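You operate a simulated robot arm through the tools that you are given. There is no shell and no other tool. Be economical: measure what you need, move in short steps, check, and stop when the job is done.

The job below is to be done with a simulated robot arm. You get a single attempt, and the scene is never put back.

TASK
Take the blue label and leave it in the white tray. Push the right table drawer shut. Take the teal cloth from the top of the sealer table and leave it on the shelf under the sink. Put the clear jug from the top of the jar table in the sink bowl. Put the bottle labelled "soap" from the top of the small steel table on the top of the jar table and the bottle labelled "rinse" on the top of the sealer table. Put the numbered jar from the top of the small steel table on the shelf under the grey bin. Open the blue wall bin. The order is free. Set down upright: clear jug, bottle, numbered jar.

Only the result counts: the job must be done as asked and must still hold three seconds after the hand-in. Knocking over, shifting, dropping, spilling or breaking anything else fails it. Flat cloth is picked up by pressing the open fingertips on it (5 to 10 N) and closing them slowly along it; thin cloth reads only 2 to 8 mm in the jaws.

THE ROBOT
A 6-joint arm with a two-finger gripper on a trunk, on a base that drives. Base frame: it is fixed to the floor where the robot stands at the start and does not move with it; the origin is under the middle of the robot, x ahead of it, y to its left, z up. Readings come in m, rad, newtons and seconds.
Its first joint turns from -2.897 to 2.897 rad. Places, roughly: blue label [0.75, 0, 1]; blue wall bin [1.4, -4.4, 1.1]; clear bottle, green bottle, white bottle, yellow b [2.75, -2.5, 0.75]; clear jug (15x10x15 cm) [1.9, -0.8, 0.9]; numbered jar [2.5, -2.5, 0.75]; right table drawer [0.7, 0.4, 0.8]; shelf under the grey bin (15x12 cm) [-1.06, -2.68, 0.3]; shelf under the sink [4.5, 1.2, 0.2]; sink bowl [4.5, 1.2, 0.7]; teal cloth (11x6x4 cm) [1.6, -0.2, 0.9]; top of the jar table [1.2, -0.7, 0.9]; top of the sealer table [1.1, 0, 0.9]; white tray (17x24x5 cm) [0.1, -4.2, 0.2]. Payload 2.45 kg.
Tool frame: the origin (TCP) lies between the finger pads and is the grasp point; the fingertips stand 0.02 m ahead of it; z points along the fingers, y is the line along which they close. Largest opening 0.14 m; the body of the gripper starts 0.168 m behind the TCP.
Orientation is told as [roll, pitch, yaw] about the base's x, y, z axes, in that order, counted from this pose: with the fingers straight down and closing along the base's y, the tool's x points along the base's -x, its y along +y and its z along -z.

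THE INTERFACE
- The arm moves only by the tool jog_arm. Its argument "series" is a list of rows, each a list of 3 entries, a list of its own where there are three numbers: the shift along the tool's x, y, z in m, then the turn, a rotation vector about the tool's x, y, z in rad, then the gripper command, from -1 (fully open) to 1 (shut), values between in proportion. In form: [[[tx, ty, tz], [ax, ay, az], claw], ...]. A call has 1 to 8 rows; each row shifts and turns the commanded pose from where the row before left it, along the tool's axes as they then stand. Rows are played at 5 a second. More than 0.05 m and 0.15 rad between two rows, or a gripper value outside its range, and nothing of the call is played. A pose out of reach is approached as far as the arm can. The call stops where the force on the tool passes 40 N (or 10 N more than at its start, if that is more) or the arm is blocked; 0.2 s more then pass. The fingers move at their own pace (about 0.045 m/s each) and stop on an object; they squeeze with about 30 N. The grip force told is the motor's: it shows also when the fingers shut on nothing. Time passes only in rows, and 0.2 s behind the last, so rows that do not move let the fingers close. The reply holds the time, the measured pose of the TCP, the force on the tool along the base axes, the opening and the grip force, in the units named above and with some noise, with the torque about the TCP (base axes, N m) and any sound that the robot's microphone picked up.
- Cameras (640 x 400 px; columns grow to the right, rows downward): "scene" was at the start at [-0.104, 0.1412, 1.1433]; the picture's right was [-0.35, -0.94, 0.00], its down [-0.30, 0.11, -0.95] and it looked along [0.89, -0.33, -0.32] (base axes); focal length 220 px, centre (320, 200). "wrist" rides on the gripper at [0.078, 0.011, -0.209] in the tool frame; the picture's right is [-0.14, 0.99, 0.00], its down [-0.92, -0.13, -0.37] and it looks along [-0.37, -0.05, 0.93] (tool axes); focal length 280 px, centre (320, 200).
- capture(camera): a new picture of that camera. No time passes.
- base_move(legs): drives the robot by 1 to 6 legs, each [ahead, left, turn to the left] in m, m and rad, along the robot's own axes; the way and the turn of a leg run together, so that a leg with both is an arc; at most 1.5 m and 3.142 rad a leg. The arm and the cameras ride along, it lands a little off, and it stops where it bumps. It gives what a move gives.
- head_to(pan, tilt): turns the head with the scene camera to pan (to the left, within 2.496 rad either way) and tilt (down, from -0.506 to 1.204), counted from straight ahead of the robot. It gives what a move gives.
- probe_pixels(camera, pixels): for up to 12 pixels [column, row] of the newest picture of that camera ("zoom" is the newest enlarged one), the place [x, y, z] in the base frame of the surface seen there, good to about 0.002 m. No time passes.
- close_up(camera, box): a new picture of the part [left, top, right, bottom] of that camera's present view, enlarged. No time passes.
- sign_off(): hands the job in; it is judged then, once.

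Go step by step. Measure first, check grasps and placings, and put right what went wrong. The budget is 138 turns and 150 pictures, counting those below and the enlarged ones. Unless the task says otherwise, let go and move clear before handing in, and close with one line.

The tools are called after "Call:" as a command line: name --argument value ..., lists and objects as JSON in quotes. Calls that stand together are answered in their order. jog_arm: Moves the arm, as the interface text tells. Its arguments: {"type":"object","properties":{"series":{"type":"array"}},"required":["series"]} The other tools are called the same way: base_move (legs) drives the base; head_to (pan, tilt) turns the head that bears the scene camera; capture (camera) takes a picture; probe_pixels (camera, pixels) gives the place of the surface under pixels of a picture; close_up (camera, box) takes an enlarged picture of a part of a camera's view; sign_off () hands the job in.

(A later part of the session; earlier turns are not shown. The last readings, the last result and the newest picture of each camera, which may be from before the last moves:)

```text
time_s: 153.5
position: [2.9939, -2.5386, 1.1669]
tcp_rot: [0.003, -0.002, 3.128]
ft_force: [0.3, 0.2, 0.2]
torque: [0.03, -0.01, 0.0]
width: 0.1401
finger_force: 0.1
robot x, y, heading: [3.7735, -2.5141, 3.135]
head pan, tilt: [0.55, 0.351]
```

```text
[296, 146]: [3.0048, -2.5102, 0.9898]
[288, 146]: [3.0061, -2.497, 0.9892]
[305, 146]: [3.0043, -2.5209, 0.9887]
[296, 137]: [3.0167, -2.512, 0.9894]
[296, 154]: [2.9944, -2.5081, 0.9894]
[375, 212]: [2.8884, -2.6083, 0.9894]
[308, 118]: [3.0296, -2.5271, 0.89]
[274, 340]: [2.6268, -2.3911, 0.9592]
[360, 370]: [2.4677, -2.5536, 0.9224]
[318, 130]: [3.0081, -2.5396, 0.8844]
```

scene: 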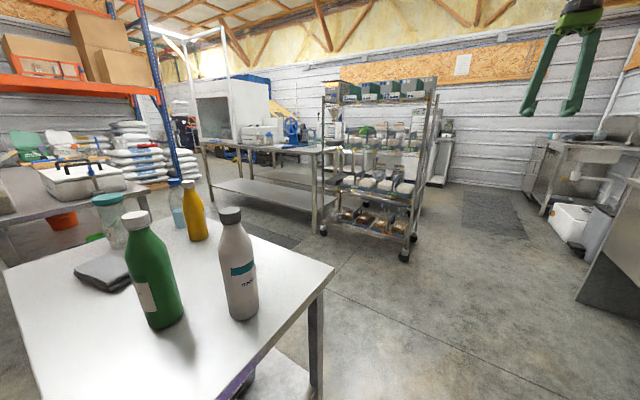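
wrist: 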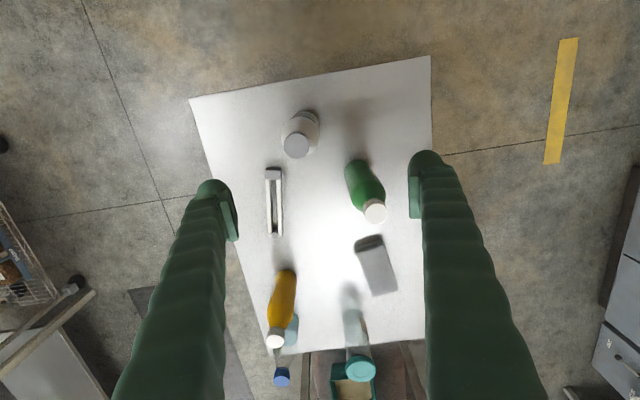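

Cap centre is (3.005,−2.510). Align and descend to z 0.85.

Call:
jog_arm --series '[[[0.011, -0.029, 0], [0, 0, 0], -1], [[0, 0, 0.046], [0, 0, 0], -1], [[0, 0, 0.046], [0, 0, 0], -1], [[0, 0, 0.046], [0, 0, 0], -1], [[0, 0, 0.046], [0, 0, 0], -1], [[0, 0, 0.046], [0, 0, 0], -1], [[0, 0, 0.046], [0, 0, 0], -1], [[0, 0, 0.035], [0, 0, 0], -1]]'

Call:
capture --camera "wrist"

```text
time_s: 155.3
position: [3.0053, -2.5095, 0.8549]
tcp_rot: [0.001, 0.0, 3.127]
ft_force: [-0.3, 0.0, 0.5]
torque: [-0.01, -0.02, 0.02]
width: 0.1401
finger_force: 0.0
robot x, y, heading: [3.7776, -2.5125, 3.137]
head pan, tilt: [0.55, 0.351]
```

```text
82 pictures are left
```

wrist: 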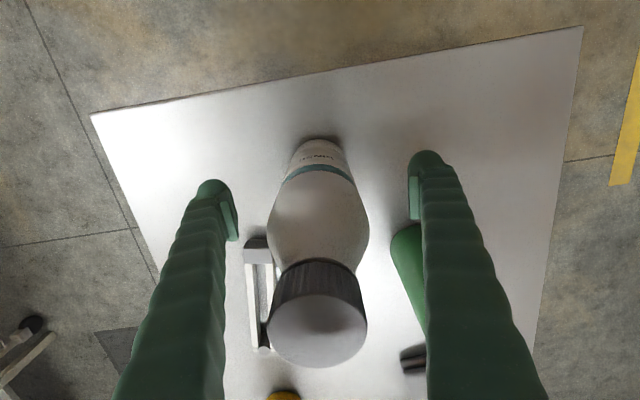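

Bottle is centred. Close, then lift slightly.

Call:
jog_arm --series '[[[0, 0, 0], [0, 0, 0], 0.3], [[0, 0, 0], [0, 0, 0], 0.6], [[0, 0, 0], [0, 0, 0], 1], [[0, 0, 0], [0, 0, 0], 1], [[0, 0, -0.02], [0, 0, 0], 1], [[0, 0, -0.04], [0, 0, 0], 1], [[0, 0, -0.045], [0, 0, 0], 1], [[0, 0, -0.045], [0, 0, 0], 1]]'

Call:
jog_arm --series '[[[0, 0, -0.045], [0, 0, 0], 1], [[0, 0, -0.045], [0, 0, 0], 1], [[0, 0, -0.045], [0, 0, 0], 1], [[0, 0, -0.045], [0, 0, 0], 1]]'

Call:
capture --camera "wrist"

```text
time_s: 157.1
position: [3.0071, -2.5105, 1.0071]
tcp_rot: [0.001, 0.0, 3.127]
ft_force: [0.5, 0.0, -4.1]
torque: [0.0, -0.03, 0.02]
width: 0.0637
finger_force: 30.0
robot x, y, heading: [3.7802, -2.5131, 3.133]
head pan, tilt: [0.55, 0.351]
```

```text
time_s: 158.1
position: [3.0039, -2.5093, 1.1853]
tcp_rot: [0.001, 0.0, 3.128]
ft_force: [-0.7, 0.0, -4.2]
torque: [-0.05, -0.04, -0.04]
width: 0.0638
finger_force: 29.7
robot x, y, heading: [3.7787, -2.5148, 3.136]
head pan, tilt: [0.55, 0.351]
```

```text
81 pictures are left
```

wrist: 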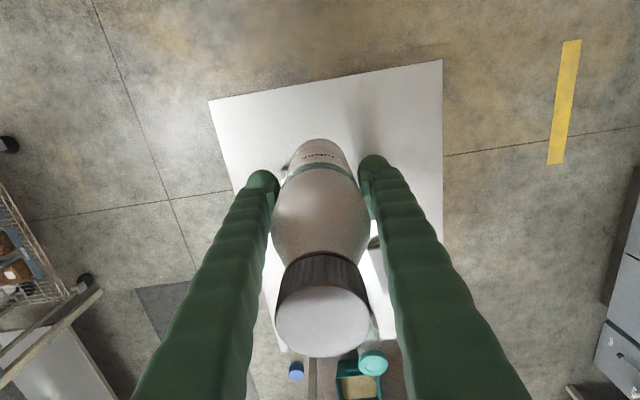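

Rinse is held (weight ~4 N). Turn north, move to mid-aisle and drive toward the sealer table's east end.

Call:
base_move --legs '[[0, 0, -1.565], [1.5, 0.25, 0], [0.6, 0, 0]]'

Call:
head_to --pan 1.2 --tilt 0.35

Call:
capture --camera "scene"

Call:
head_to --pan 0.0 --tilt 0.35

Call:
capture --camera "scene"

```text
refused: leg 2 is longer than a leg can be; nothing moved
```

```text
time_s: 159.2
position: [3.0039, -2.5091, 1.185]
tcp_rot: [0.002, 0.002, 3.129]
ft_force: [0.3, 0.3, -4.5]
torque: [0.0, -0.01, 0.03]
width: 0.0637
finger_force: 30.1
robot x, y, heading: [3.778, -2.5121, 3.139]
head pan, tilt: [1.201, 0.351]
```

```text
80 pictures are left
```

scene: 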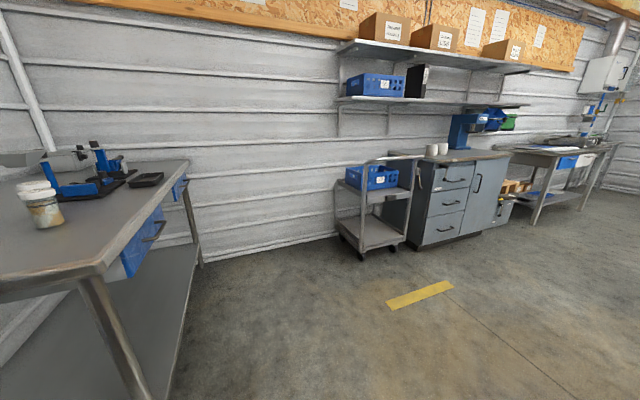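

```text
time_s: 160.6
position: [3.0041, -2.5089, 1.1836]
tcp_rot: [0.002, 0.0, 3.128]
ft_force: [-0.6, 0.1, -3.9]
torque: [-0.03, 0.02, -0.01]
width: 0.0641
finger_force: 30.3
robot x, y, heading: [3.7744, -2.5125, 3.134]
head pan, tilt: [0.0, 0.351]
```

```text
79 pictures are left
```

scene: 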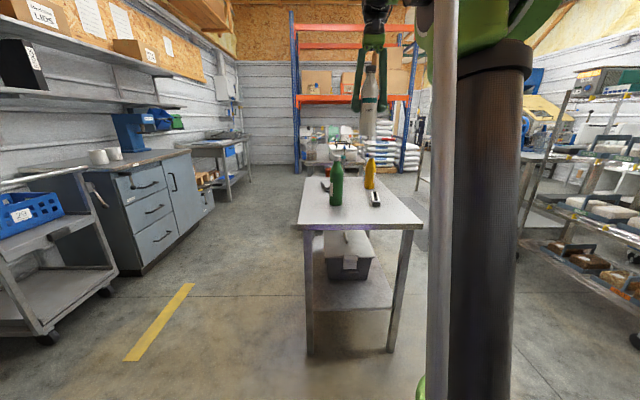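

A leg was slightly too long; retry with shorter legs.

Call:
base_move --legs '[[0, 0, -1.565], [1.3, 0.25, 0], [0.8, 0, 0]]'

Call:
head_to --pan 1.2 --tilt 0.35

Call:
capture --camera "scene"

Call:
head_to --pan -0.1 --tilt 0.4

Call:
capture --camera "scene"

```text
time_s: 174.7
position: [3.4691, 0.3186, 1.1854]
tcp_rot: [0.003, 0.0, 1.584]
ft_force: [-1.0, 0.3, -5.2]
torque: [0.0, 0.01, -0.01]
width: 0.0639
finger_force: 30.0
robot x, y, heading: [3.4869, -0.4551, 1.592]
head pan, tilt: [0.0, 0.351]
```

```text
time_s: 176.1
position: [3.4695, 0.3188, 1.1848]
tcp_rot: [0.001, 0.001, 1.584]
ft_force: [0.3, -0.8, -4.4]
torque: [-0.02, -0.03, -0.03]
width: 0.0642
finger_force: 29.7
robot x, y, heading: [3.4834, -0.4521, 1.595]
head pan, tilt: [1.201, 0.351]
```

```text
78 pictures are left
```

scene: 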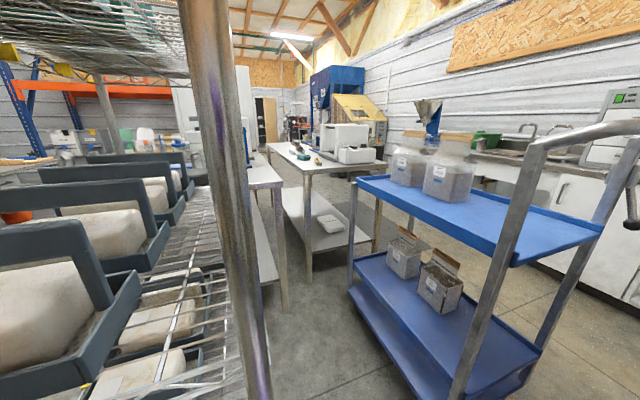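

```text
time_s: 177.6
position: [3.4696, 0.3187, 1.1857]
tcp_rot: [0.003, 0.0, 1.585]
ft_force: [-0.4, -0.4, -4.5]
torque: [-0.03, 0.0, 0.03]
width: 0.0634
finger_force: 30.1
robot x, y, heading: [3.4849, -0.4546, 1.592]
head pan, tilt: [-0.099, 0.4]
```

```text
77 pictures are left
```

scene: 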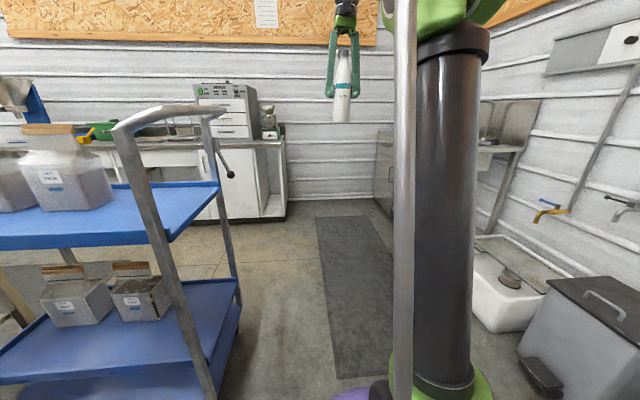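

A blue cart stands west of here. Probe its extents and the passage north of it.

Call:
probe_pixels --camera "scene" --pixels '[[205, 390], [235, 295], [215, 115], [125, 130], [100, 220], [215, 180], [280, 210], [320, 250], [390, 360], [350, 220], [230, 250], [480, 230]]'

Call:
head_to --pan 0.75 --tilt 0.35

Call:
capture --camera "scene"

```text
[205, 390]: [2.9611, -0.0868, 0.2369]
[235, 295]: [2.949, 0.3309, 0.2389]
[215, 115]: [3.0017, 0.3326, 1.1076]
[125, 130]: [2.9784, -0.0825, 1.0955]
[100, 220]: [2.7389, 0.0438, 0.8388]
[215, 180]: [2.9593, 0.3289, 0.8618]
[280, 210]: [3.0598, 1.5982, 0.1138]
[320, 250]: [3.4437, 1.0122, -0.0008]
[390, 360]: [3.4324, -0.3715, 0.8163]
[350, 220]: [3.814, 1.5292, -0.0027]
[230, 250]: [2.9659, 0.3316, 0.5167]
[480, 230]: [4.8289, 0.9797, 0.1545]
```

```text
time_s: 178.7
position: [3.4688, 0.3196, 1.1851]
tcp_rot: [-0.001, 0.0, 1.586]
ft_force: [0.6, -0.3, -4.2]
torque: [-0.03, -0.01, -0.01]
width: 0.0635
finger_force: 30.3
robot x, y, heading: [3.4858, -0.4542, 1.59]
head pan, tilt: [0.75, 0.351]
```

```text
76 pictures are left
```

scene: 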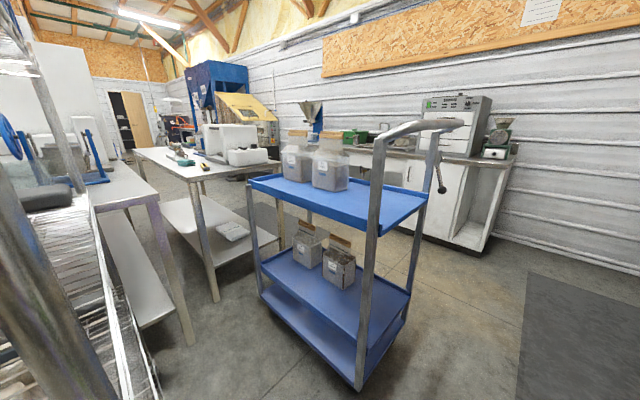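

Call:
close_up --camera "scene" --box '[120, 110, 300, 220]'

Call:
probe_pixels --camera "scene" --pixels '[[193, 178], [280, 165], [235, 165], [262, 162], [205, 152], [175, 163], [203, 162], [160, 155], [213, 300], [250, 185], [360, 385], [265, 295]]'

```text
3.56 times, centred on (210, 165) of scene
```

zoom: 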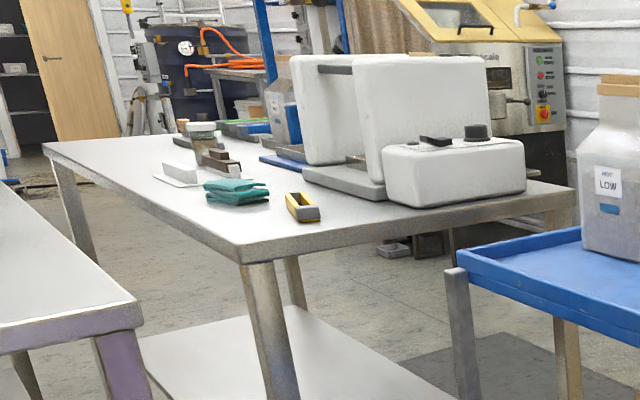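

```text
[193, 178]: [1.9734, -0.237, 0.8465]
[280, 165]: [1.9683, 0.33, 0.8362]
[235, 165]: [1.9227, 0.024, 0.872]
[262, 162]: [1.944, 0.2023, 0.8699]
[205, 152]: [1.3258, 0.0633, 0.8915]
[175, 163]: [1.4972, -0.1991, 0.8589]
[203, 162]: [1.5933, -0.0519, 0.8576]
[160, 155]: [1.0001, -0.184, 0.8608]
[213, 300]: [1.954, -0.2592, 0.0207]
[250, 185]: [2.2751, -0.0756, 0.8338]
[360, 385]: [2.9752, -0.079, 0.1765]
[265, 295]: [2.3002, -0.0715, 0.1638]
```

Placing rinse near the table's free west end, from the open west side, looks safest. Drive up into the north aisle and reverse west facing east.

Call:
base_move --legs '[[1.35, 0, 0], [0, 0.3, 0], [0, 0, -1.59], [-1.4, 0, 0]]'

Call:
head_to --pan -1.0 --tilt 0.35

Call:
capture --camera "scene"

```text
time_s: 197.5
position: [2.5318, 0.8682, 1.185]
tcp_rot: [0.001, -0.001, -0.01]
ft_force: [0.3, 0.1, -5.0]
torque: [0.02, 0.03, 0.02]
width: 0.0636
finger_force: 30.2
robot x, y, heading: [1.7581, 0.872, -0.002]
head pan, tilt: [0.75, 0.351]
```

```text
time_s: 199.3
position: [2.5321, 0.869, 1.1846]
tcp_rot: [0.002, 0.001, -0.011]
ft_force: [0.1, 0.3, -3.4]
torque: [-0.03, 0.04, 0.02]
width: 0.0635
finger_force: 29.8
robot x, y, heading: [1.7595, 0.8738, -0.003]
head pan, tilt: [-1.0, 0.351]
```

```text
74 pictures are left
```

scene: 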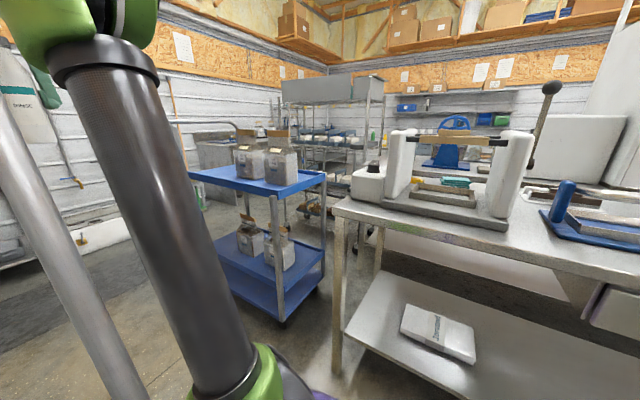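

Measure the sealer machine and the teal cloth (457,182) now while visible.

Call:
probe_pixels --camera "scene" --pixels '[[457, 182], [448, 180], [467, 183], [402, 133], [372, 165], [512, 135], [445, 190], [550, 88], [535, 155], [470, 140], [355, 200], [570, 185]]'

Call:
close_up --camera "scene" --box '[330, 70, 640, 250]'

Call:
base_move --legs '[[-1.5, 0, 0], [-0.65, 0, 0], [0, -0.87, 0]]'

Call:
capture --camera "wrist"

```text
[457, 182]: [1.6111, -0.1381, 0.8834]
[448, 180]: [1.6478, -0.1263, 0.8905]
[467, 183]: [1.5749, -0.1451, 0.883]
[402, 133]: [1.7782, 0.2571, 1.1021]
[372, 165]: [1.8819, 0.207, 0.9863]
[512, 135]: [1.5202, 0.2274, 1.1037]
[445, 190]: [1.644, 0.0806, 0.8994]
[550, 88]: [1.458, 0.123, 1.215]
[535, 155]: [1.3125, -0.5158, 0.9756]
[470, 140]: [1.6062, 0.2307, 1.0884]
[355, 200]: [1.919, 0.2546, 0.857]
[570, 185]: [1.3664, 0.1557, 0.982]
```

```text
2.06 times, centred on (485, 160) of scene
```

zoom: 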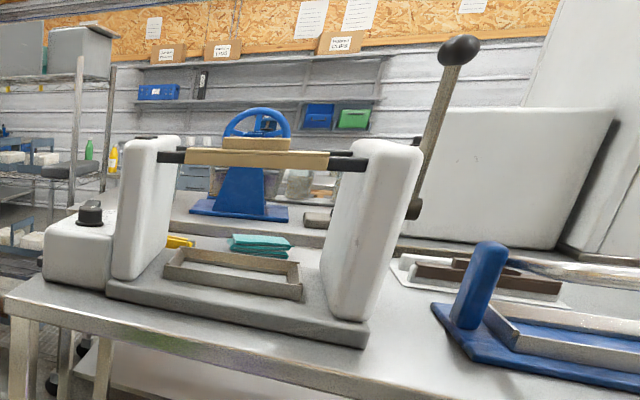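

```text
time_s: 214.0
position: [0.3695, 0.0087, 1.1861]
tcp_rot: [0.002, 0.0, -0.051]
ft_force: [-0.4, 0.6, -4.0]
torque: [-0.03, 0.05, -0.01]
width: 0.0636
finger_force: 29.7
robot x, y, heading: [-0.4055, 0.0452, -0.041]
head pan, tilt: [-1.0, 0.351]
```

```text
72 pictures are left
```

wrist: 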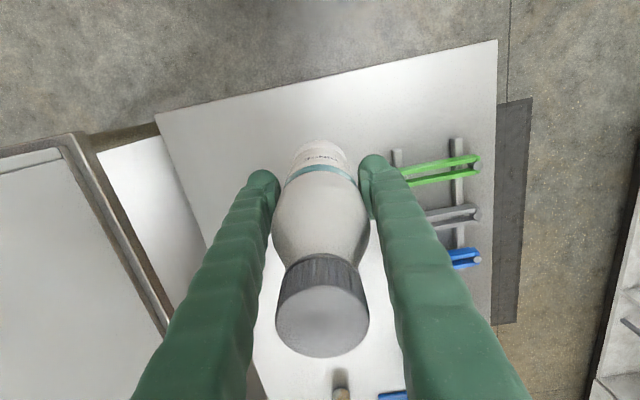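

West end is free. I move the bottle to about (0.44,−0.08) and lower to z≈0.957 (bottom just on table 0.8605).

Call:
jog_arm --series '[[[-0.03, -0.035, 0], [0, 0, 0], 1], [[-0.03, -0.035, 0], [0, 0, 0], 1], [[-0.006, -0.025, 0], [0, 0, 0], 1], [[0, 0, 0.045], [0, 0, 0], 1], [[0, 0, 0.045], [0, 0, 0], 1], [[0, 0, 0.045], [0, 0, 0], 1], [[0, 0, 0.045], [0, 0, 0], 1], [[0, 0, 0.03], [0, 0, 0], 1]]'

Call:
jog_arm --series '[[[0, 0, 0.008], [0, 0, 0], 1], [[0, 0, 0.006], [0, 0, 0], 1], [[0, 0, 0.004], [0, 0, 0], 1]]'

Call:
capture --camera "wrist"

```text
time_s: 215.8
position: [0.4312, -0.0913, 0.9724]
tcp_rot: [0.001, 0.001, -0.05]
ft_force: [-0.1, -0.4, -4.3]
torque: [0.0, 0.02, -0.01]
width: 0.0635
finger_force: 29.8
robot x, y, heading: [-0.4033, 0.043, -0.039]
head pan, tilt: [-1.0, 0.351]
```

```text
time_s: 216.6
position: [0.4307, -0.0912, 0.9579]
tcp_rot: [0.003, 0.0, -0.052]
ft_force: [5.3, -3.7, 31.0]
torque: [0.0, 0.03, 0.04]
width: 0.0638
finger_force: 30.0
robot x, y, heading: [-0.4, 0.0449, -0.039]
head pan, tilt: [-1.0, 0.351]
```

```text
71 pictures are left
```

wrist: 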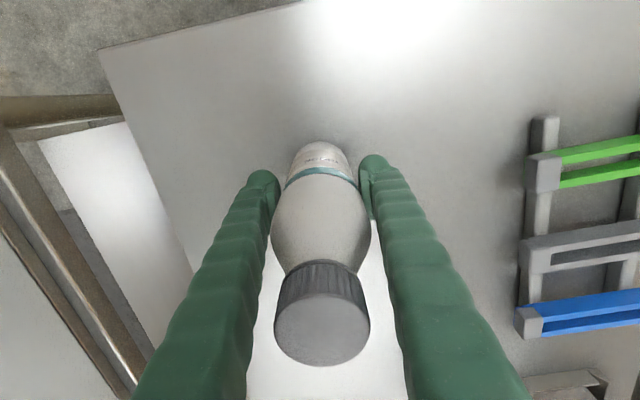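

Contact is made (31 N up). Release and rise.

Call:
jog_arm --series '[[[0, 0, -0.002], [0, 0, 0], 0.4], [[0, 0, 0], [0, 0, 0], 0], [[0, 0, 0], [0, 0, 0], -0.5], [[0, 0, 0], [0, 0, 0], -0.5], [[0, 0, -0.045], [0, 0, 0], -0.5], [[0, 0, -0.045], [0, 0, 0], -0.5], [[0, 0, -0.045], [0, 0, 0], -0.5], [[0, 0, -0.045], [0, 0, 0], -0.5]]'

Call:
jog_arm --series '[[[0, 0, -0.045], [0, 0, 0], -0.5], [[0, 0, -0.03], [0, 0, 0], -0.5]]'

Call:
capture --camera "wrist"

```text
time_s: 218.4
position: [0.4291, -0.0885, 1.1374]
tcp_rot: [0.002, 0.002, -0.052]
ft_force: [-0.8, 0.1, -0.6]
torque: [0.04, 0.03, -0.02]
width: 0.105
finger_force: 0.0
robot x, y, heading: [-0.4012, 0.0405, -0.038]
head pan, tilt: [-1.0, 0.351]
```

```text
time_s: 219.0
position: [0.4285, -0.0893, 1.2142]
tcp_rot: [0.001, 0.001, -0.052]
ft_force: [0.0, 0.4, 0.4]
torque: [-0.02, -0.02, -0.01]
width: 0.1048
finger_force: 0.0
robot x, y, heading: [-0.407, 0.0408, -0.038]
head pan, tilt: [-1.0, 0.351]
```

```text
70 pictures are left
```

wrist: 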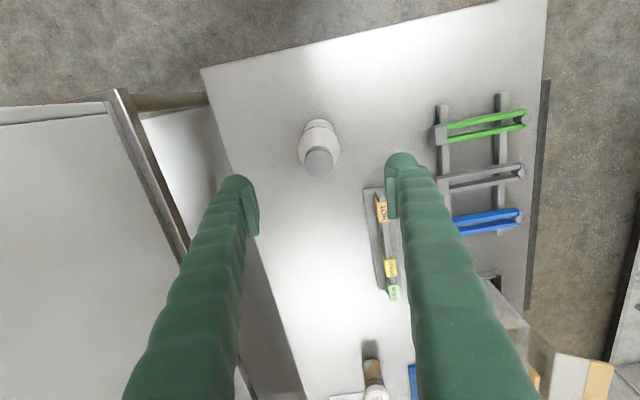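

Rinse stands upright on the sealer table. Next the teal cloth at ≈(1.61,−0.14,0.885): drive back into the north aisle and face south.

Call:
jog_arm --series '[[[0, 0, -0.04], [0, 0, 0], -0.5], [[0, 0, -0.03], [0, 0, 0], -0.5]]'

Call:
base_move --legs '[[0, 0.84, 0.038], [1.4, 0, 0], [0.715, 0, 0], [0, 0, -1.571], [0.15, 0, 0]]'

Call:
capture --camera "wrist"

```text
time_s: 219.6
position: [0.4161, -0.0867, 1.2577]
tcp_rot: [0.002, 0.0, -0.052]
ft_force: [0.5, 0.7, -0.2]
torque: [0.02, -0.01, 0.0]
width: 0.105
finger_force: 0.0
out of reach, approached as far as the arm can: row 1, 2
robot x, y, heading: [-0.4049, 0.0444, -0.044]
head pan, tilt: [-1.0, 0.351]
```

```text
time_s: 239.0
position: [1.6301, -0.074, 1.2576]
tcp_rot: [0.0, 0.001, -1.579]
ft_force: [0.5, 0.2, 0.0]
torque: [0.02, 0.02, 0.0]
width: 0.1048
finger_force: 0.0
robot x, y, heading: [1.7233, 0.7522, -1.571]
head pan, tilt: [-1.0, 0.351]
```

```text
69 pictures are left
```

wrist: 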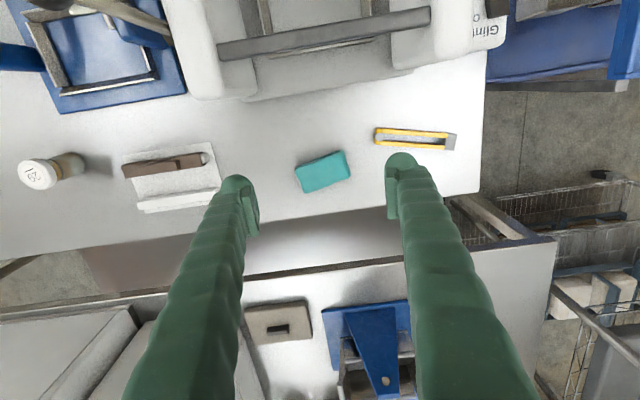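

Call:
close_up --camera "wrist" --box '[270, 130, 380, 210]'

Call:
probe_pixels --camera "wrist" --pixels '[[297, 170], [302, 190], [345, 152], [350, 175], [323, 172], [360, 180], [376, 130], [400, 148], [325, 60], [310, 85], [325, 96], [320, 200]]'

```text
5.00 times, centred on (325, 170) of wrist
```

zoom: 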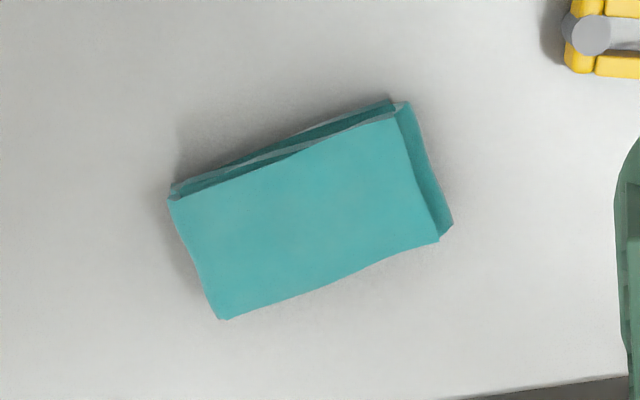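

```text
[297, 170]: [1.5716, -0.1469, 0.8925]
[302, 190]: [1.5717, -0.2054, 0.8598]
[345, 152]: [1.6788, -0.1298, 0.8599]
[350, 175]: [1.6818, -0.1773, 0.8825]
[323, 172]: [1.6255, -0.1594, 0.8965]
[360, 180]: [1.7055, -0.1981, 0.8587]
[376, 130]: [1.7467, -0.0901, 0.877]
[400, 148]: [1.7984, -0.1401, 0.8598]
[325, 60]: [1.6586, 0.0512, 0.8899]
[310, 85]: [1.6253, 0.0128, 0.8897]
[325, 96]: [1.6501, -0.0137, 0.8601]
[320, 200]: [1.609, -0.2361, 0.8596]
```

Cloth is a folded stack 3.5 cm high centred at (1.625,−0.160), long axis ≈0.36 rad from +x. I'll grip it across its 6 cm width: lower, move over, rotate 1.21 rad.

Call:
jog_arm --series '[[[0, 0, 0.045], [0, 0, 0], -0.5], [[0, 0, 0.045], [0, 0, 0], -0.5], [[-0.043, -0.003, 0.01], [0, 0, 0], -0.5], [[-0.043, -0.002, 0.01], [0, 0, 0], -0.5], [[0, 0, 0], [0, 0, 0.14], -0.5], [[0, 0, 0], [0, 0, 0.14], -0.5], [[0, 0, 0], [0, 0, 0.14], -0.5], [[0, 0, 0], [0, 0, 0.14], -0.5]]'

Call:
jog_arm --series '[[[0, 0, 0.0], [0, 0, 0.14], -0.5], [[0, 0, 0], [0, 0, 0.14], -0.5], [[0, 0, 0], [0, 0, 0.14], -0.5], [[0, 0, 0], [0, 0, 0.14], -0.5], [[0, 0, 0], [0, 0, 0.09], -0.5], [[0, 0, 0.04], [0, 0, 0], -0.5], [[0, 0, 0.04], [0, 0, 0], -0.5], [[0, 0, 0], [0, 0, 0], -0.5]]'

Call:
capture --camera "wrist"

```text
time_s: 240.8
position: [1.6244, -0.1614, 1.1468]
tcp_rot: [0.0, 0.0, -2.139]
ft_force: [-0.7, -0.2, -0.1]
torque: [-0.02, 0.02, 0.03]
width: 0.1048
finger_force: 0.0
robot x, y, heading: [1.725, 0.7544, -1.568]
head pan, tilt: [-1.0, 0.351]
```

```text
time_s: 242.6
position: [1.6249, -0.1599, 1.0681]
tcp_rot: [-0.001, 0.0, -2.787]
ft_force: [-0.6, -0.4, -0.1]
torque: [0.0, -0.03, 0.02]
width: 0.1049
finger_force: 0.0
robot x, y, heading: [1.7281, 0.7516, -1.565]
head pan, tilt: [-1.0, 0.351]
```

```text
67 pictures are left
```

wrist: 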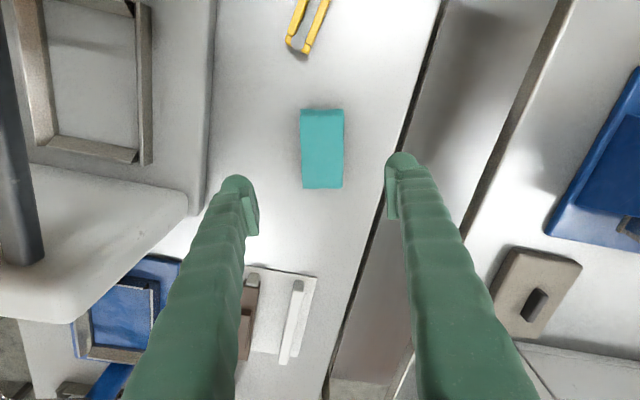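

Aligned. Descend to TCP z≈0.886.

Call:
jog_arm --series '[[[0, 0, 0.045], [0, 0, 0], -0.5], [[0, 0, 0.045], [0, 0, 0], -0.5], [[0, 0, 0.045], [0, 0, 0], -0.5], [[0, 0, 0.03], [0, 0, 0], -0.5], [[0, 0, 0.016], [0, 0, 0], -0.5], [[0, 0, 0], [0, 0, 0], -0.5]]'

Call:
capture --camera "wrist"

```text
time_s: 244.0
position: [1.6248, -0.1599, 0.8849]
tcp_rot: [0.002, 0.0, -2.787]
ft_force: [0.6, -0.1, 0.0]
torque: [0.01, 0.02, -0.02]
width: 0.1049
finger_force: 0.0
robot x, y, heading: [1.7234, 0.7505, -1.57]
head pan, tilt: [-1.0, 0.351]
```

```text
66 pictures are left
```

wrist: 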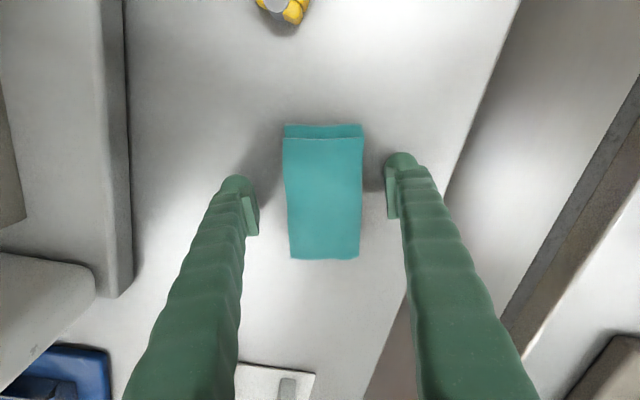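

Cloth is between the fingertips. Close slowly and lift.

Call:
jog_arm --series '[[[0, 0, 0], [0, 0, 0], 0.0], [[0, 0, 0], [0, 0, 0], 0.3], [[0, 0, 0], [0, 0, 0], 0.6], [[0, 0, 0], [0, 0, 0], 0.9], [[0, 0, 0], [0, 0, 0], 1], [[0, 0, 0], [0, 0, 0], 1], [[0, 0, -0.02], [0, 0, 0], 1], [[0, 0, -0.03], [0, 0, 0], 1]]'

Call:
capture --camera "wrist"

```text
time_s: 245.8
position: [1.6239, -0.1583, 0.9357]
tcp_rot: [0.0, 0.001, -2.788]
ft_force: [0.3, 0.6, 0.1]
torque: [0.0, -0.01, 0.0]
width: 0.0588
finger_force: 29.8
robot x, y, heading: [1.7278, 0.7529, -1.568]
head pan, tilt: [-1.0, 0.351]
```

```text
65 pictures are left
```

wrist: 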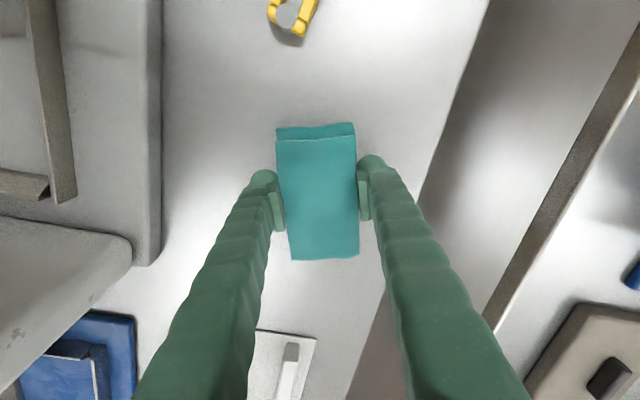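

Cloth is held (59 mm). Lift, realign the wrist, and drive east toward the sink.

Call:
jog_arm --series '[[[0, 0, -0.045], [0, 0, 0], 1], [[0, 0, -0.045], [0, 0, 0], 1], [[0, 0, -0.045], [0, 0, 0], 1], [[0, 0, -0.045], [0, 0, 0], 1], [[0, 0, -0.045], [0, 0, 0], 1], [[0, 0, 0], [0, 0, -0.14], 1], [[0, 0, 0], [0, 0, -0.14], 1], [[0, 0, 0], [0, 0, -0.14], 1]]'

Call:
jog_arm --series '[[[0, 0, 0], [0, 0, -0.14], 1], [[0, 0, 0], [0, 0, -0.14], 1], [[0, 0, 0], [0, 0, -0.14], 1], [[0, 0, 0], [0, 0, -0.14], 1], [[0, 0, 0], [0, 0, -0.14], 1], [[0, 0, 0], [0, 0, -0.09], 1]]'

Call:
base_move --legs '[[-0.13, 0, 0], [0, 0, 1.571], [1.3, 0, 0]]'

Call:
head_to --pan 0.15 --tilt 0.45

Call:
capture --camera "scene"

```text
time_s: 247.6
position: [1.6238, -0.1603, 1.1618]
tcp_rot: [0.001, 0.001, -2.364]
ft_force: [-0.3, 0.3, -1.0]
torque: [-0.02, 0.01, -0.03]
width: 0.0578
finger_force: 30.7
robot x, y, heading: [1.7226, 0.7498, -1.569]
head pan, tilt: [-1.0, 0.351]
```

```text
time_s: 249.0
position: [1.6243, -0.159, 1.1609]
tcp_rot: [0.001, 0.0, -1.575]
ft_force: [0.6, 1.5, -0.5]
torque: [0.0, 0.01, 0.0]
width: 0.0576
finger_force: 30.2
robot x, y, heading: [1.7231, 0.7524, -1.571]
head pan, tilt: [-1.0, 0.351]
```

```text
time_s: 260.1
position: [3.9136, 0.7433, 1.1626]
tcp_rot: [0.002, 0.0, -0.029]
ft_force: [-0.2, -0.2, -1.5]
torque: [-0.03, 0.01, -0.02]
width: 0.0569
finger_force: 29.6
robot x, y, heading: [3.0053, 0.8624, -0.02]
head pan, tilt: [-1.0, 0.351]
```

```text
time_s: 261.5
position: [3.9127, 0.7436, 1.1612]
tcp_rot: [0.002, -0.001, -0.026]
ft_force: [-0.4, -0.1, -0.5]
torque: [0.04, 0.03, 0.03]
width: 0.0571
finger_force: 30.1
robot x, y, heading: [3.0038, 0.8621, -0.019]
head pan, tilt: [0.15, 0.45]
```

```text
64 pictures are left
```

scene: 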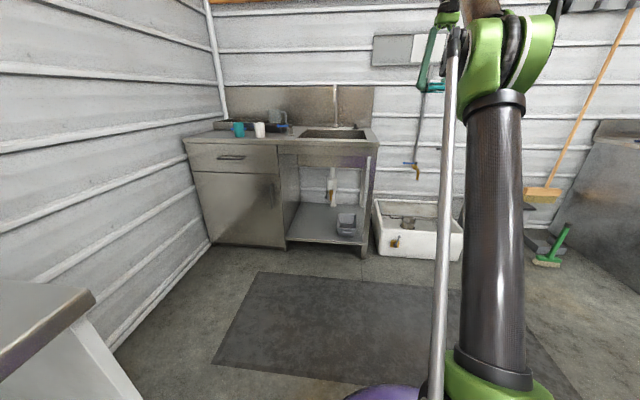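

Call:
close_up --camera "scene" --box '[260, 110, 400, 260]'

Call:
probe_pixels --camera "scene" --pixels '[[320, 225], [310, 235], [345, 222], [345, 210], [290, 240], [362, 245], [332, 180], [330, 165], [320, 146], [335, 132], [340, 137], [375, 160]]'

```text
2.67 times, centred on (330, 185) of scene
```

zoom: 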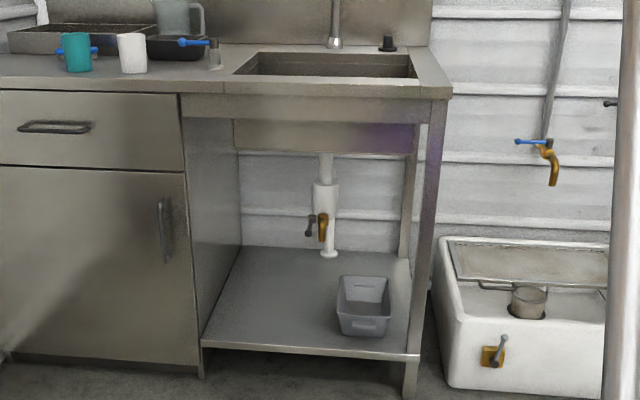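

```text
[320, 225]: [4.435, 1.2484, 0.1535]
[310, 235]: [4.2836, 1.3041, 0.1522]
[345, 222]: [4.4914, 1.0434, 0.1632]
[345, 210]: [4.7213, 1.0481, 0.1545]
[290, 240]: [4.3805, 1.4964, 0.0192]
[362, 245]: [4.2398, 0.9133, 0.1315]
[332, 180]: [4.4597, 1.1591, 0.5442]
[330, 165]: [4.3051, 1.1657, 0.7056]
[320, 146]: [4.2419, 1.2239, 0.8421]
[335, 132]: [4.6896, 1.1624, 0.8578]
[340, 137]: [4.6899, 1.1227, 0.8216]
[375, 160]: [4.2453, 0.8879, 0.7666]
```

Shelf under sink: z≈0.153, x 4.24–4.75, y 0.93–1.47, with a bowl at y<1.1 and a pipe at y≈1.16. Target drop ≈(4.40,1.31). Pitch and lower the arm here in the open.

Call:
jog_arm --series '[[[0, 0, 0], [0, -0.15, 0], 1], [[0, 0, 0], [0, -0.15, 0], 1], [[0, 0, 0], [0, -0.15, 0], 1], [[0, 0, 0], [0, -0.15, 0], 1], [[0, 0, 0], [0, -0.15, 0], 1], [[0, 0, 0], [0, -0.15, 0], 1], [[0, 0, 0], [0, -0.15, 0], 1], [[0, 0, 0], [0, -0.15, 0], 1]]'

Call:
jog_arm --series '[[[0.0383, 0, 0.0256], [0, 0, 0], 1], [[0.0383, 0, 0.0256], [0, 0, 0], 1], [[0.0383, 0, 0.0256], [0, 0, 0], 1], [[0.0383, 0, 0.0256], [0, 0, 0], 1], [[0.0383, 0, 0.0256], [0, 0, 0], 1], [[0.0383, 0, 0.0256], [0, 0, 0], 1], [[0.0383, 0, 0.0256], [0, 0, 0], 1], [[0.0383, 0, 0.0256], [0, 0, 0], 1]]'

Call:
jog_arm --series '[[[0.0383, 0, 0.0256], [0, 0, 0], 1], [[0.0383, 0, 0.0256], [0, 0, 0], 1], [[0.0383, 0, 0.0256], [0, 0, 0], 1], [[0.0383, 0, 0.0256], [0, 0, 0], 1], [[0.0383, 0, 0.0256], [0, 0, 0], 1], [[0.0383, 0, 0.0256], [0, 0, 0], 1], [[0.0383, 0, 0.0256], [0, 0, 0], 1]]'

```text
time_s: 263.3
position: [3.9132, 0.7444, 1.1618]
tcp_rot: [0.003, -1.201, -0.033]
ft_force: [-0.1, -0.4, -0.3]
torque: [0.03, -0.01, -0.01]
width: 0.057
finger_force: 30.0
robot x, y, heading: [3.0038, 0.864, -0.02]
head pan, tilt: [0.15, 0.45]
```

```text
time_s: 265.1
position: [3.99, 0.7422, 0.8019]
tcp_rot: [0.003, -1.198, -0.031]
ft_force: [-1.0, -0.6, -1.0]
torque: [-0.02, -0.01, 0.02]
width: 0.0568
finger_force: 29.9
robot x, y, heading: [3.0043, 0.8628, -0.022]
head pan, tilt: [0.15, 0.45]
```

```text
time_s: 266.7
position: [4.0611, 0.7414, 0.4857]
tcp_rot: [0.002, -1.2, -0.03]
ft_force: [0.3, 1.5, -0.2]
torque: [0.0, -0.01, 0.03]
width: 0.057
finger_force: 30.2
robot x, y, heading: [3.0044, 0.8638, -0.024]
head pan, tilt: [0.15, 0.45]
```

Call:
jog_arm --series '[[[0.0383, 0, 0.0256], [0, 0, 0], 1], [[0.0383, 0, 0.0256], [0, 0, 0], 1], [[0.0383, 0, 0.0256], [0, 0, 0], 1], [[0.0383, 0, 0.0256], [0, 0, 0], 1], [[0.0343, 0, 0.0236], [0, 0, 0], 1]]'

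```text
time_s: 267.9
position: [4.1111, 0.7402, 0.2657]
tcp_rot: [0.005, -1.199, -0.031]
ft_force: [0.4, 0.3, -0.5]
torque: [0.01, -0.01, 0.0]
width: 0.0568
finger_force: 29.8
robot x, y, heading: [3.0051, 0.861, -0.016]
head pan, tilt: [0.15, 0.45]
```

Now swing the base so the insertion line leads to (4.40,1.31), stopping just before the front.

Call:
base_move --legs '[[-0.03, 0.115, 0], [0, 0, 0.318]]'

Call:
capture --camera "wrist"

Call:
capture --camera "scene"

```text
time_s: 270.1
position: [4.067, 1.2009, 0.2652]
tcp_rot: [0.002, -1.198, 0.283]
ft_force: [-0.2, -0.7, -0.1]
torque: [-0.01, 0.01, 0.01]
width: 0.057
finger_force: 29.6
robot x, y, heading: [2.9762, 0.9773, 0.291]
head pan, tilt: [0.15, 0.45]
```

```text
62 pictures are left
```

wrist: 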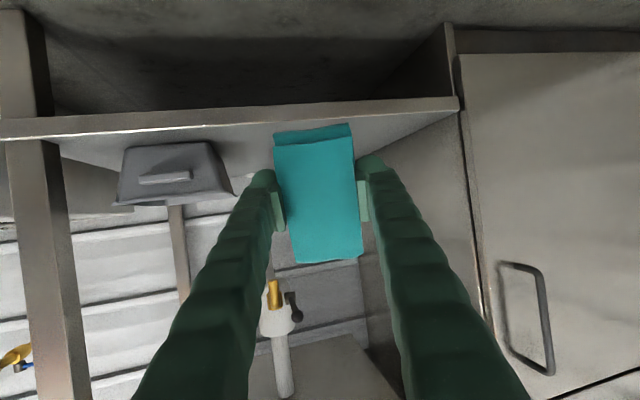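

```text
61 pictures are left
```

scene: 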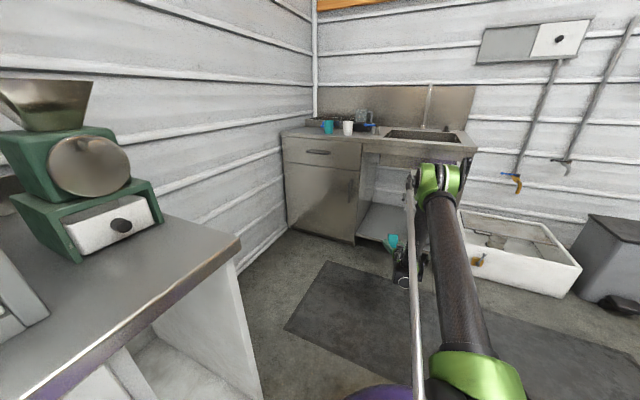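

The path in is clear (opening right of pipe). Drive 0.35 ahead.

Call:
base_move --legs '[[0.35, 0, 0]]'

Call:
jog_arm --series '[[[0.028, 0, 0.011], [0, 0, 0], 1], [[0, 0, 0], [0, 0, 0], 1]]'

Call:
capture --camera "wrist"

```text
time_s: 272.4
position: [4.406, 1.3083, 0.2652]
tcp_rot: [0.003, -1.2, 0.285]
ft_force: [0.7, -0.2, -0.3]
torque: [-0.01, 0.0, -0.02]
width: 0.057
finger_force: 30.2
robot x, y, heading: [3.3167, 1.0812, 0.294]
head pan, tilt: [0.15, 0.45]
```

```text
time_s: 273.0
position: [4.4035, 1.3095, 0.2353]
tcp_rot: [0.002, -1.198, 0.285]
ft_force: [-0.2, -0.2, 0.4]
torque: [0.0, 0.01, 0.0]
width: 0.0567
finger_force: 30.5
robot x, y, heading: [3.3171, 1.0812, 0.295]
head pan, tilt: [0.15, 0.45]
```

```text
60 pictures are left
```

wrist: 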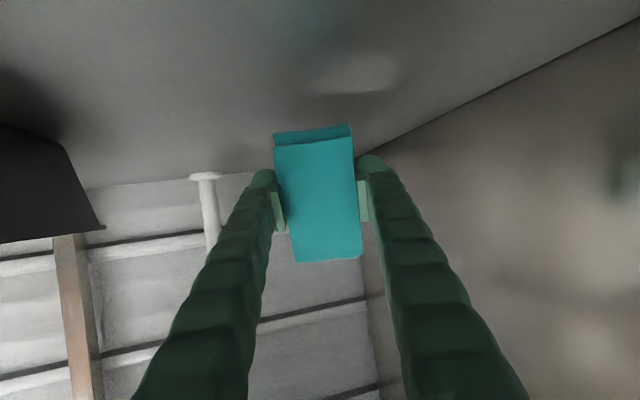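

Cloth hangs just above the shelf. Release and rise slightly, then look.

Call:
jog_arm --series '[[[0, 0, 0], [0, 0, 0], 0.1], [[0, 0, 0], [0, 0, 0], -0.2], [[0, 0, 0], [0, 0, 0], -0.4], [[0, 0, 0], [0, 0, 0], -0.4], [[-0.028, 0, -0.011], [0, 0, 0], -0.4], [[-0.028, 0, -0.011], [0, 0, 0], -0.4], [[0, 0, 0], [0, 0, 0], -0.4]]'

Call:
capture --camera "wrist"

```text
time_s: 274.6
position: [4.4039, 1.3093, 0.2944]
tcp_rot: [0.005, -1.2, 0.284]
ft_force: [0.1, -1.0, 0.2]
torque: [-0.01, -0.02, -0.01]
width: 0.098
finger_force: 0.1
robot x, y, heading: [3.3132, 1.0803, 0.296]
head pan, tilt: [0.15, 0.45]
```

```text
59 pictures are left
```

wrist: 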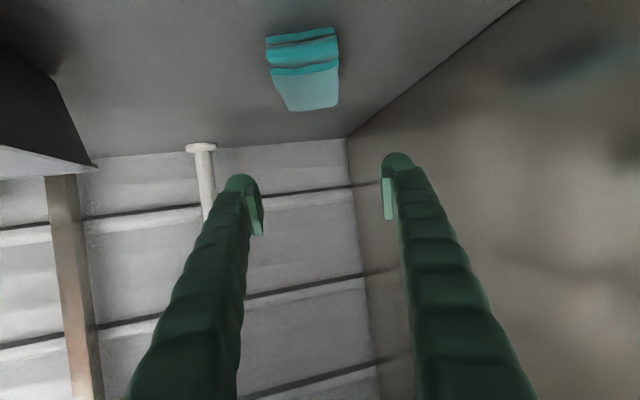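

The cloth lies on the shelf under the sink. Back out and restore the arm to tool-down at height.

Call:
base_move --legs '[[-0.5, 0, 0]]'

Call:
jog_arm --series '[[[-0.0383, 0, -0.0256], [0, 0, 0], 0], [[-0.0383, 0, -0.0256], [0, 0, 0], 0], [[-0.0383, 0, -0.0256], [0, 0, 0], 0], [[-0.0383, 0, -0.0256], [0, 0, 0], 0], [[-0.0383, 0, -0.0256], [0, 0, 0], 0], [[-0.0383, 0, -0.0256], [0, 0, 0], 0], [[-0.0383, 0, -0.0256], [0, 0, 0], 0], [[-0.0383, 0, -0.0256], [0, 0, 0], 0]]'

Call:
jog_arm --series '[[[-0.0383, 0, -0.0256], [0, 0, 0], 0], [[-0.0383, 0, -0.0256], [0, 0, 0], 0], [[-0.0383, 0, -0.0256], [0, 0, 0], 0], [[-0.0383, 0, -0.0256], [0, 0, 0], 0], [[-0.0383, 0, -0.0256], [0, 0, 0], 0], [[-0.0383, 0, -0.0256], [0, 0, 0], 0], [[-0.0383, 0, -0.0256], [0, 0, 0], 0], [[-0.0383, 0, -0.0256], [0, 0, 0], 0]]'

Call:
jog_arm --series '[[[-0.0383, 0, -0.0256], [0, 0, 0], 0], [[-0.0383, 0, -0.0256], [0, 0, 0], 0], [[0, 0, 0], [0, 0.15, 0], 0], [[0, 0, 0], [0, 0.15, 0], 0], [[0, 0, 0], [0, 0.15, 0], 0], [[0, 0, 0], [0, 0.15, 0], 0], [[0, 0, 0], [0, 0.15, 0], 0], [[0, 0, 0], [0, 0.15, 0], 0]]'

Call:
jog_arm --series '[[[0.05, 0, 0], [0, 0.15, 0], 0], [[0.04, 0, 0], [0, 0.15, 0], 0]]'

Call:
head_to --pan -0.3 --tilt 0.45

Call:
capture --camera "scene"

```text
time_s: 277.6
position: [3.918, 1.1705, 0.2937]
tcp_rot: [0.004, -1.199, 0.296]
ft_force: [-0.2, 0.5, -0.3]
torque: [0.03, -0.01, -0.07]
width: 0.0978
finger_force: 0.1
robot x, y, heading: [2.8334, 0.9308, 0.309]
head pan, tilt: [0.15, 0.45]
```

```text
time_s: 279.4
position: [3.8415, 1.145, 0.6548]
tcp_rot: [0.003, -1.198, 0.295]
ft_force: [-0.4, 0.3, 0.1]
torque: [-0.01, 0.07, -0.02]
width: 0.0701
finger_force: 0.0
robot x, y, heading: [2.8284, 0.9354, 0.304]
head pan, tilt: [0.15, 0.45]
```

```text
time_s: 281.2
position: [3.7678, 1.1214, 1.015]
tcp_rot: [0.003, -1.199, 0.295]
ft_force: [0.1, 0.7, 0.5]
torque: [-0.01, -0.03, 0.01]
width: 0.07
finger_force: 0.1
robot x, y, heading: [2.8316, 0.9334, 0.307]
head pan, tilt: [0.15, 0.45]
```

```text
time_s: 283.0
position: [3.7461, 1.1153, 1.1044]
tcp_rot: [0.001, -0.296, 0.299]
ft_force: [-0.5, 0.1, 0.5]
torque: [0.0, -0.06, -0.02]
width: 0.07
finger_force: 0.0
robot x, y, heading: [2.8329, 0.9307, 0.311]
head pan, tilt: [0.15, 0.45]
```

```text
time_s: 283.6
position: [3.6627, 1.0913, 1.0846]
tcp_rot: [0.003, 0.002, 0.301]
ft_force: [0.1, 0.3, 0.6]
torque: [-0.01, -0.03, 0.01]
width: 0.0698
finger_force: 0.1
robot x, y, heading: [2.8319, 0.931, 0.309]
head pan, tilt: [0.15, 0.45]
```

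```text
time_s: 284.5
position: [3.6645, 1.0903, 1.0844]
tcp_rot: [0.001, 0.0, 0.299]
ft_force: [-0.1, 0.0, -0.2]
torque: [0.01, -0.03, -0.03]
width: 0.07
finger_force: 0.2
robot x, y, heading: [2.8345, 0.9294, 0.309]
head pan, tilt: [-0.3, 0.45]
```

```text
58 pictures are left
```

scene: 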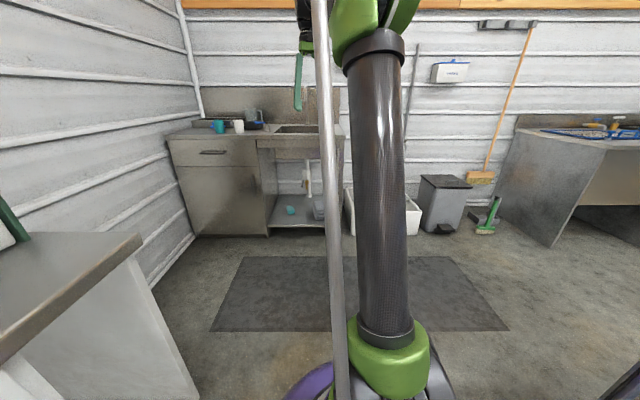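

Cloth visible on the shelf (291,210). Now to the soap: drive via east aisle to the north side of the small steel table, facing south.

Call:
jog_arm --series '[[[0, 0, -0.045], [0, 0, 0], -0.3], [[0, 0, -0.045], [0, 0, 0], -0.3]]'

Call:
base_move --legs '[[0.59, -0.188, 0], [0, 0, -1.88], [1.45, 0, 0], [1.03, 0, 0], [0, -0.73, 0]]'

Call:
capture --camera "wrist"

Call:
head_to --pan 0.1 --tilt 0.45

Call:
capture --camera "scene"

```text
time_s: 285.1
position: [3.6629, 1.0892, 1.174]
tcp_rot: [0.002, 0.0, 0.299]
ft_force: [0.2, 0.0, -0.4]
torque: [-0.01, -0.04, -0.02]
width: 0.0911
finger_force: 0.1
robot x, y, heading: [2.8361, 0.9299, 0.306]
head pan, tilt: [-0.3, 0.45]
```

```text
time_s: 308.3
position: [2.5878, -2.3733, 1.1748]
tcp_rot: [0.002, 0.0, -1.587]
ft_force: [-0.3, -0.5, -0.1]
torque: [-0.01, 0.01, 0.02]
width: 0.0912
finger_force: 0.0
robot x, y, heading: [2.6943, -1.5347, -1.577]
head pan, tilt: [-0.3, 0.45]
```

```text
57 pictures are left
```

wrist: 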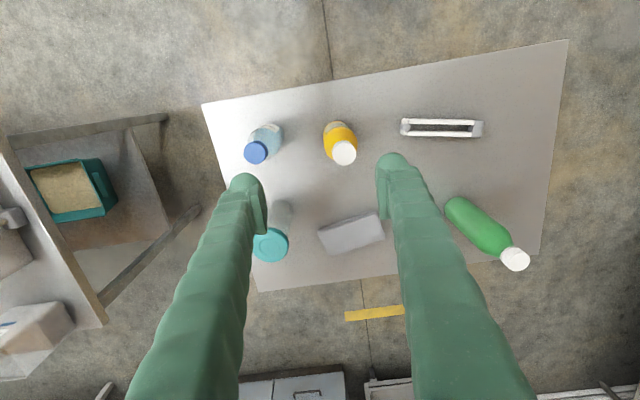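

```text
time_s: 309.2
position: [2.5899, -2.3726, 1.1736]
tcp_rot: [0.001, -0.001, -1.585]
ft_force: [0.1, -0.2, 0.2]
torque: [0.02, 0.0, 0.02]
width: 0.0909
finger_force: 0.1
robot x, y, heading: [2.6978, -1.533, -1.582]
head pan, tilt: [0.099, 0.45]
```

```text
56 pictures are left
```

scene: 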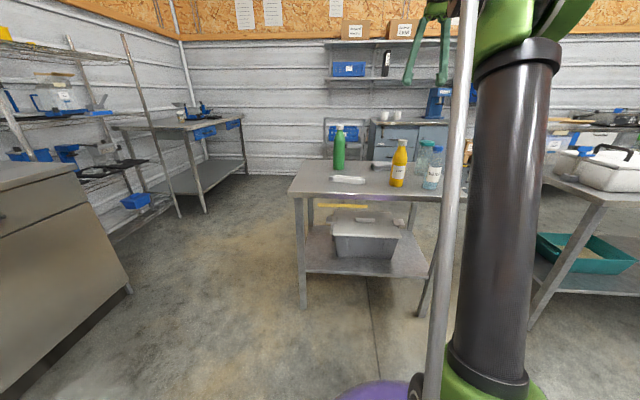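

Call:
close_up --camera "scene" --box '[380, 130, 450, 195]'

Call:
probe_pixels --camera "wrist" --pixels '[[344, 154], [337, 154], [352, 154], [344, 145], [344, 162], [270, 248], [258, 152]]'

```text
6.15 times, centred on (415, 162) of scene
```

zoom: 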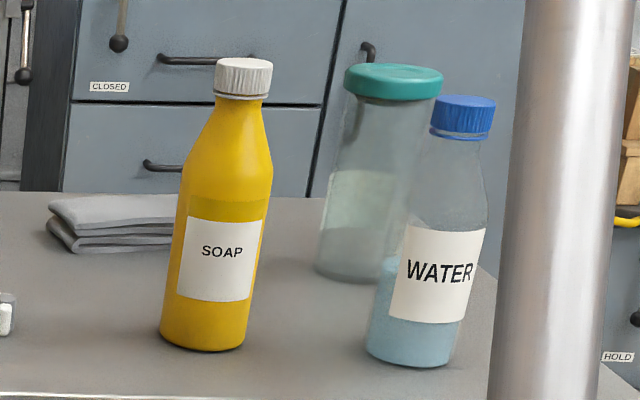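

```text
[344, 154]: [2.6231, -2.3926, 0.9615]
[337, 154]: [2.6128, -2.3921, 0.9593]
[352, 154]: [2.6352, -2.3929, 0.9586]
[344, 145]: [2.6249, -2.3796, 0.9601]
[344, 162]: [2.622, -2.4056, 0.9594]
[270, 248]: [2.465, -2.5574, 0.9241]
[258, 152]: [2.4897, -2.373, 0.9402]
```

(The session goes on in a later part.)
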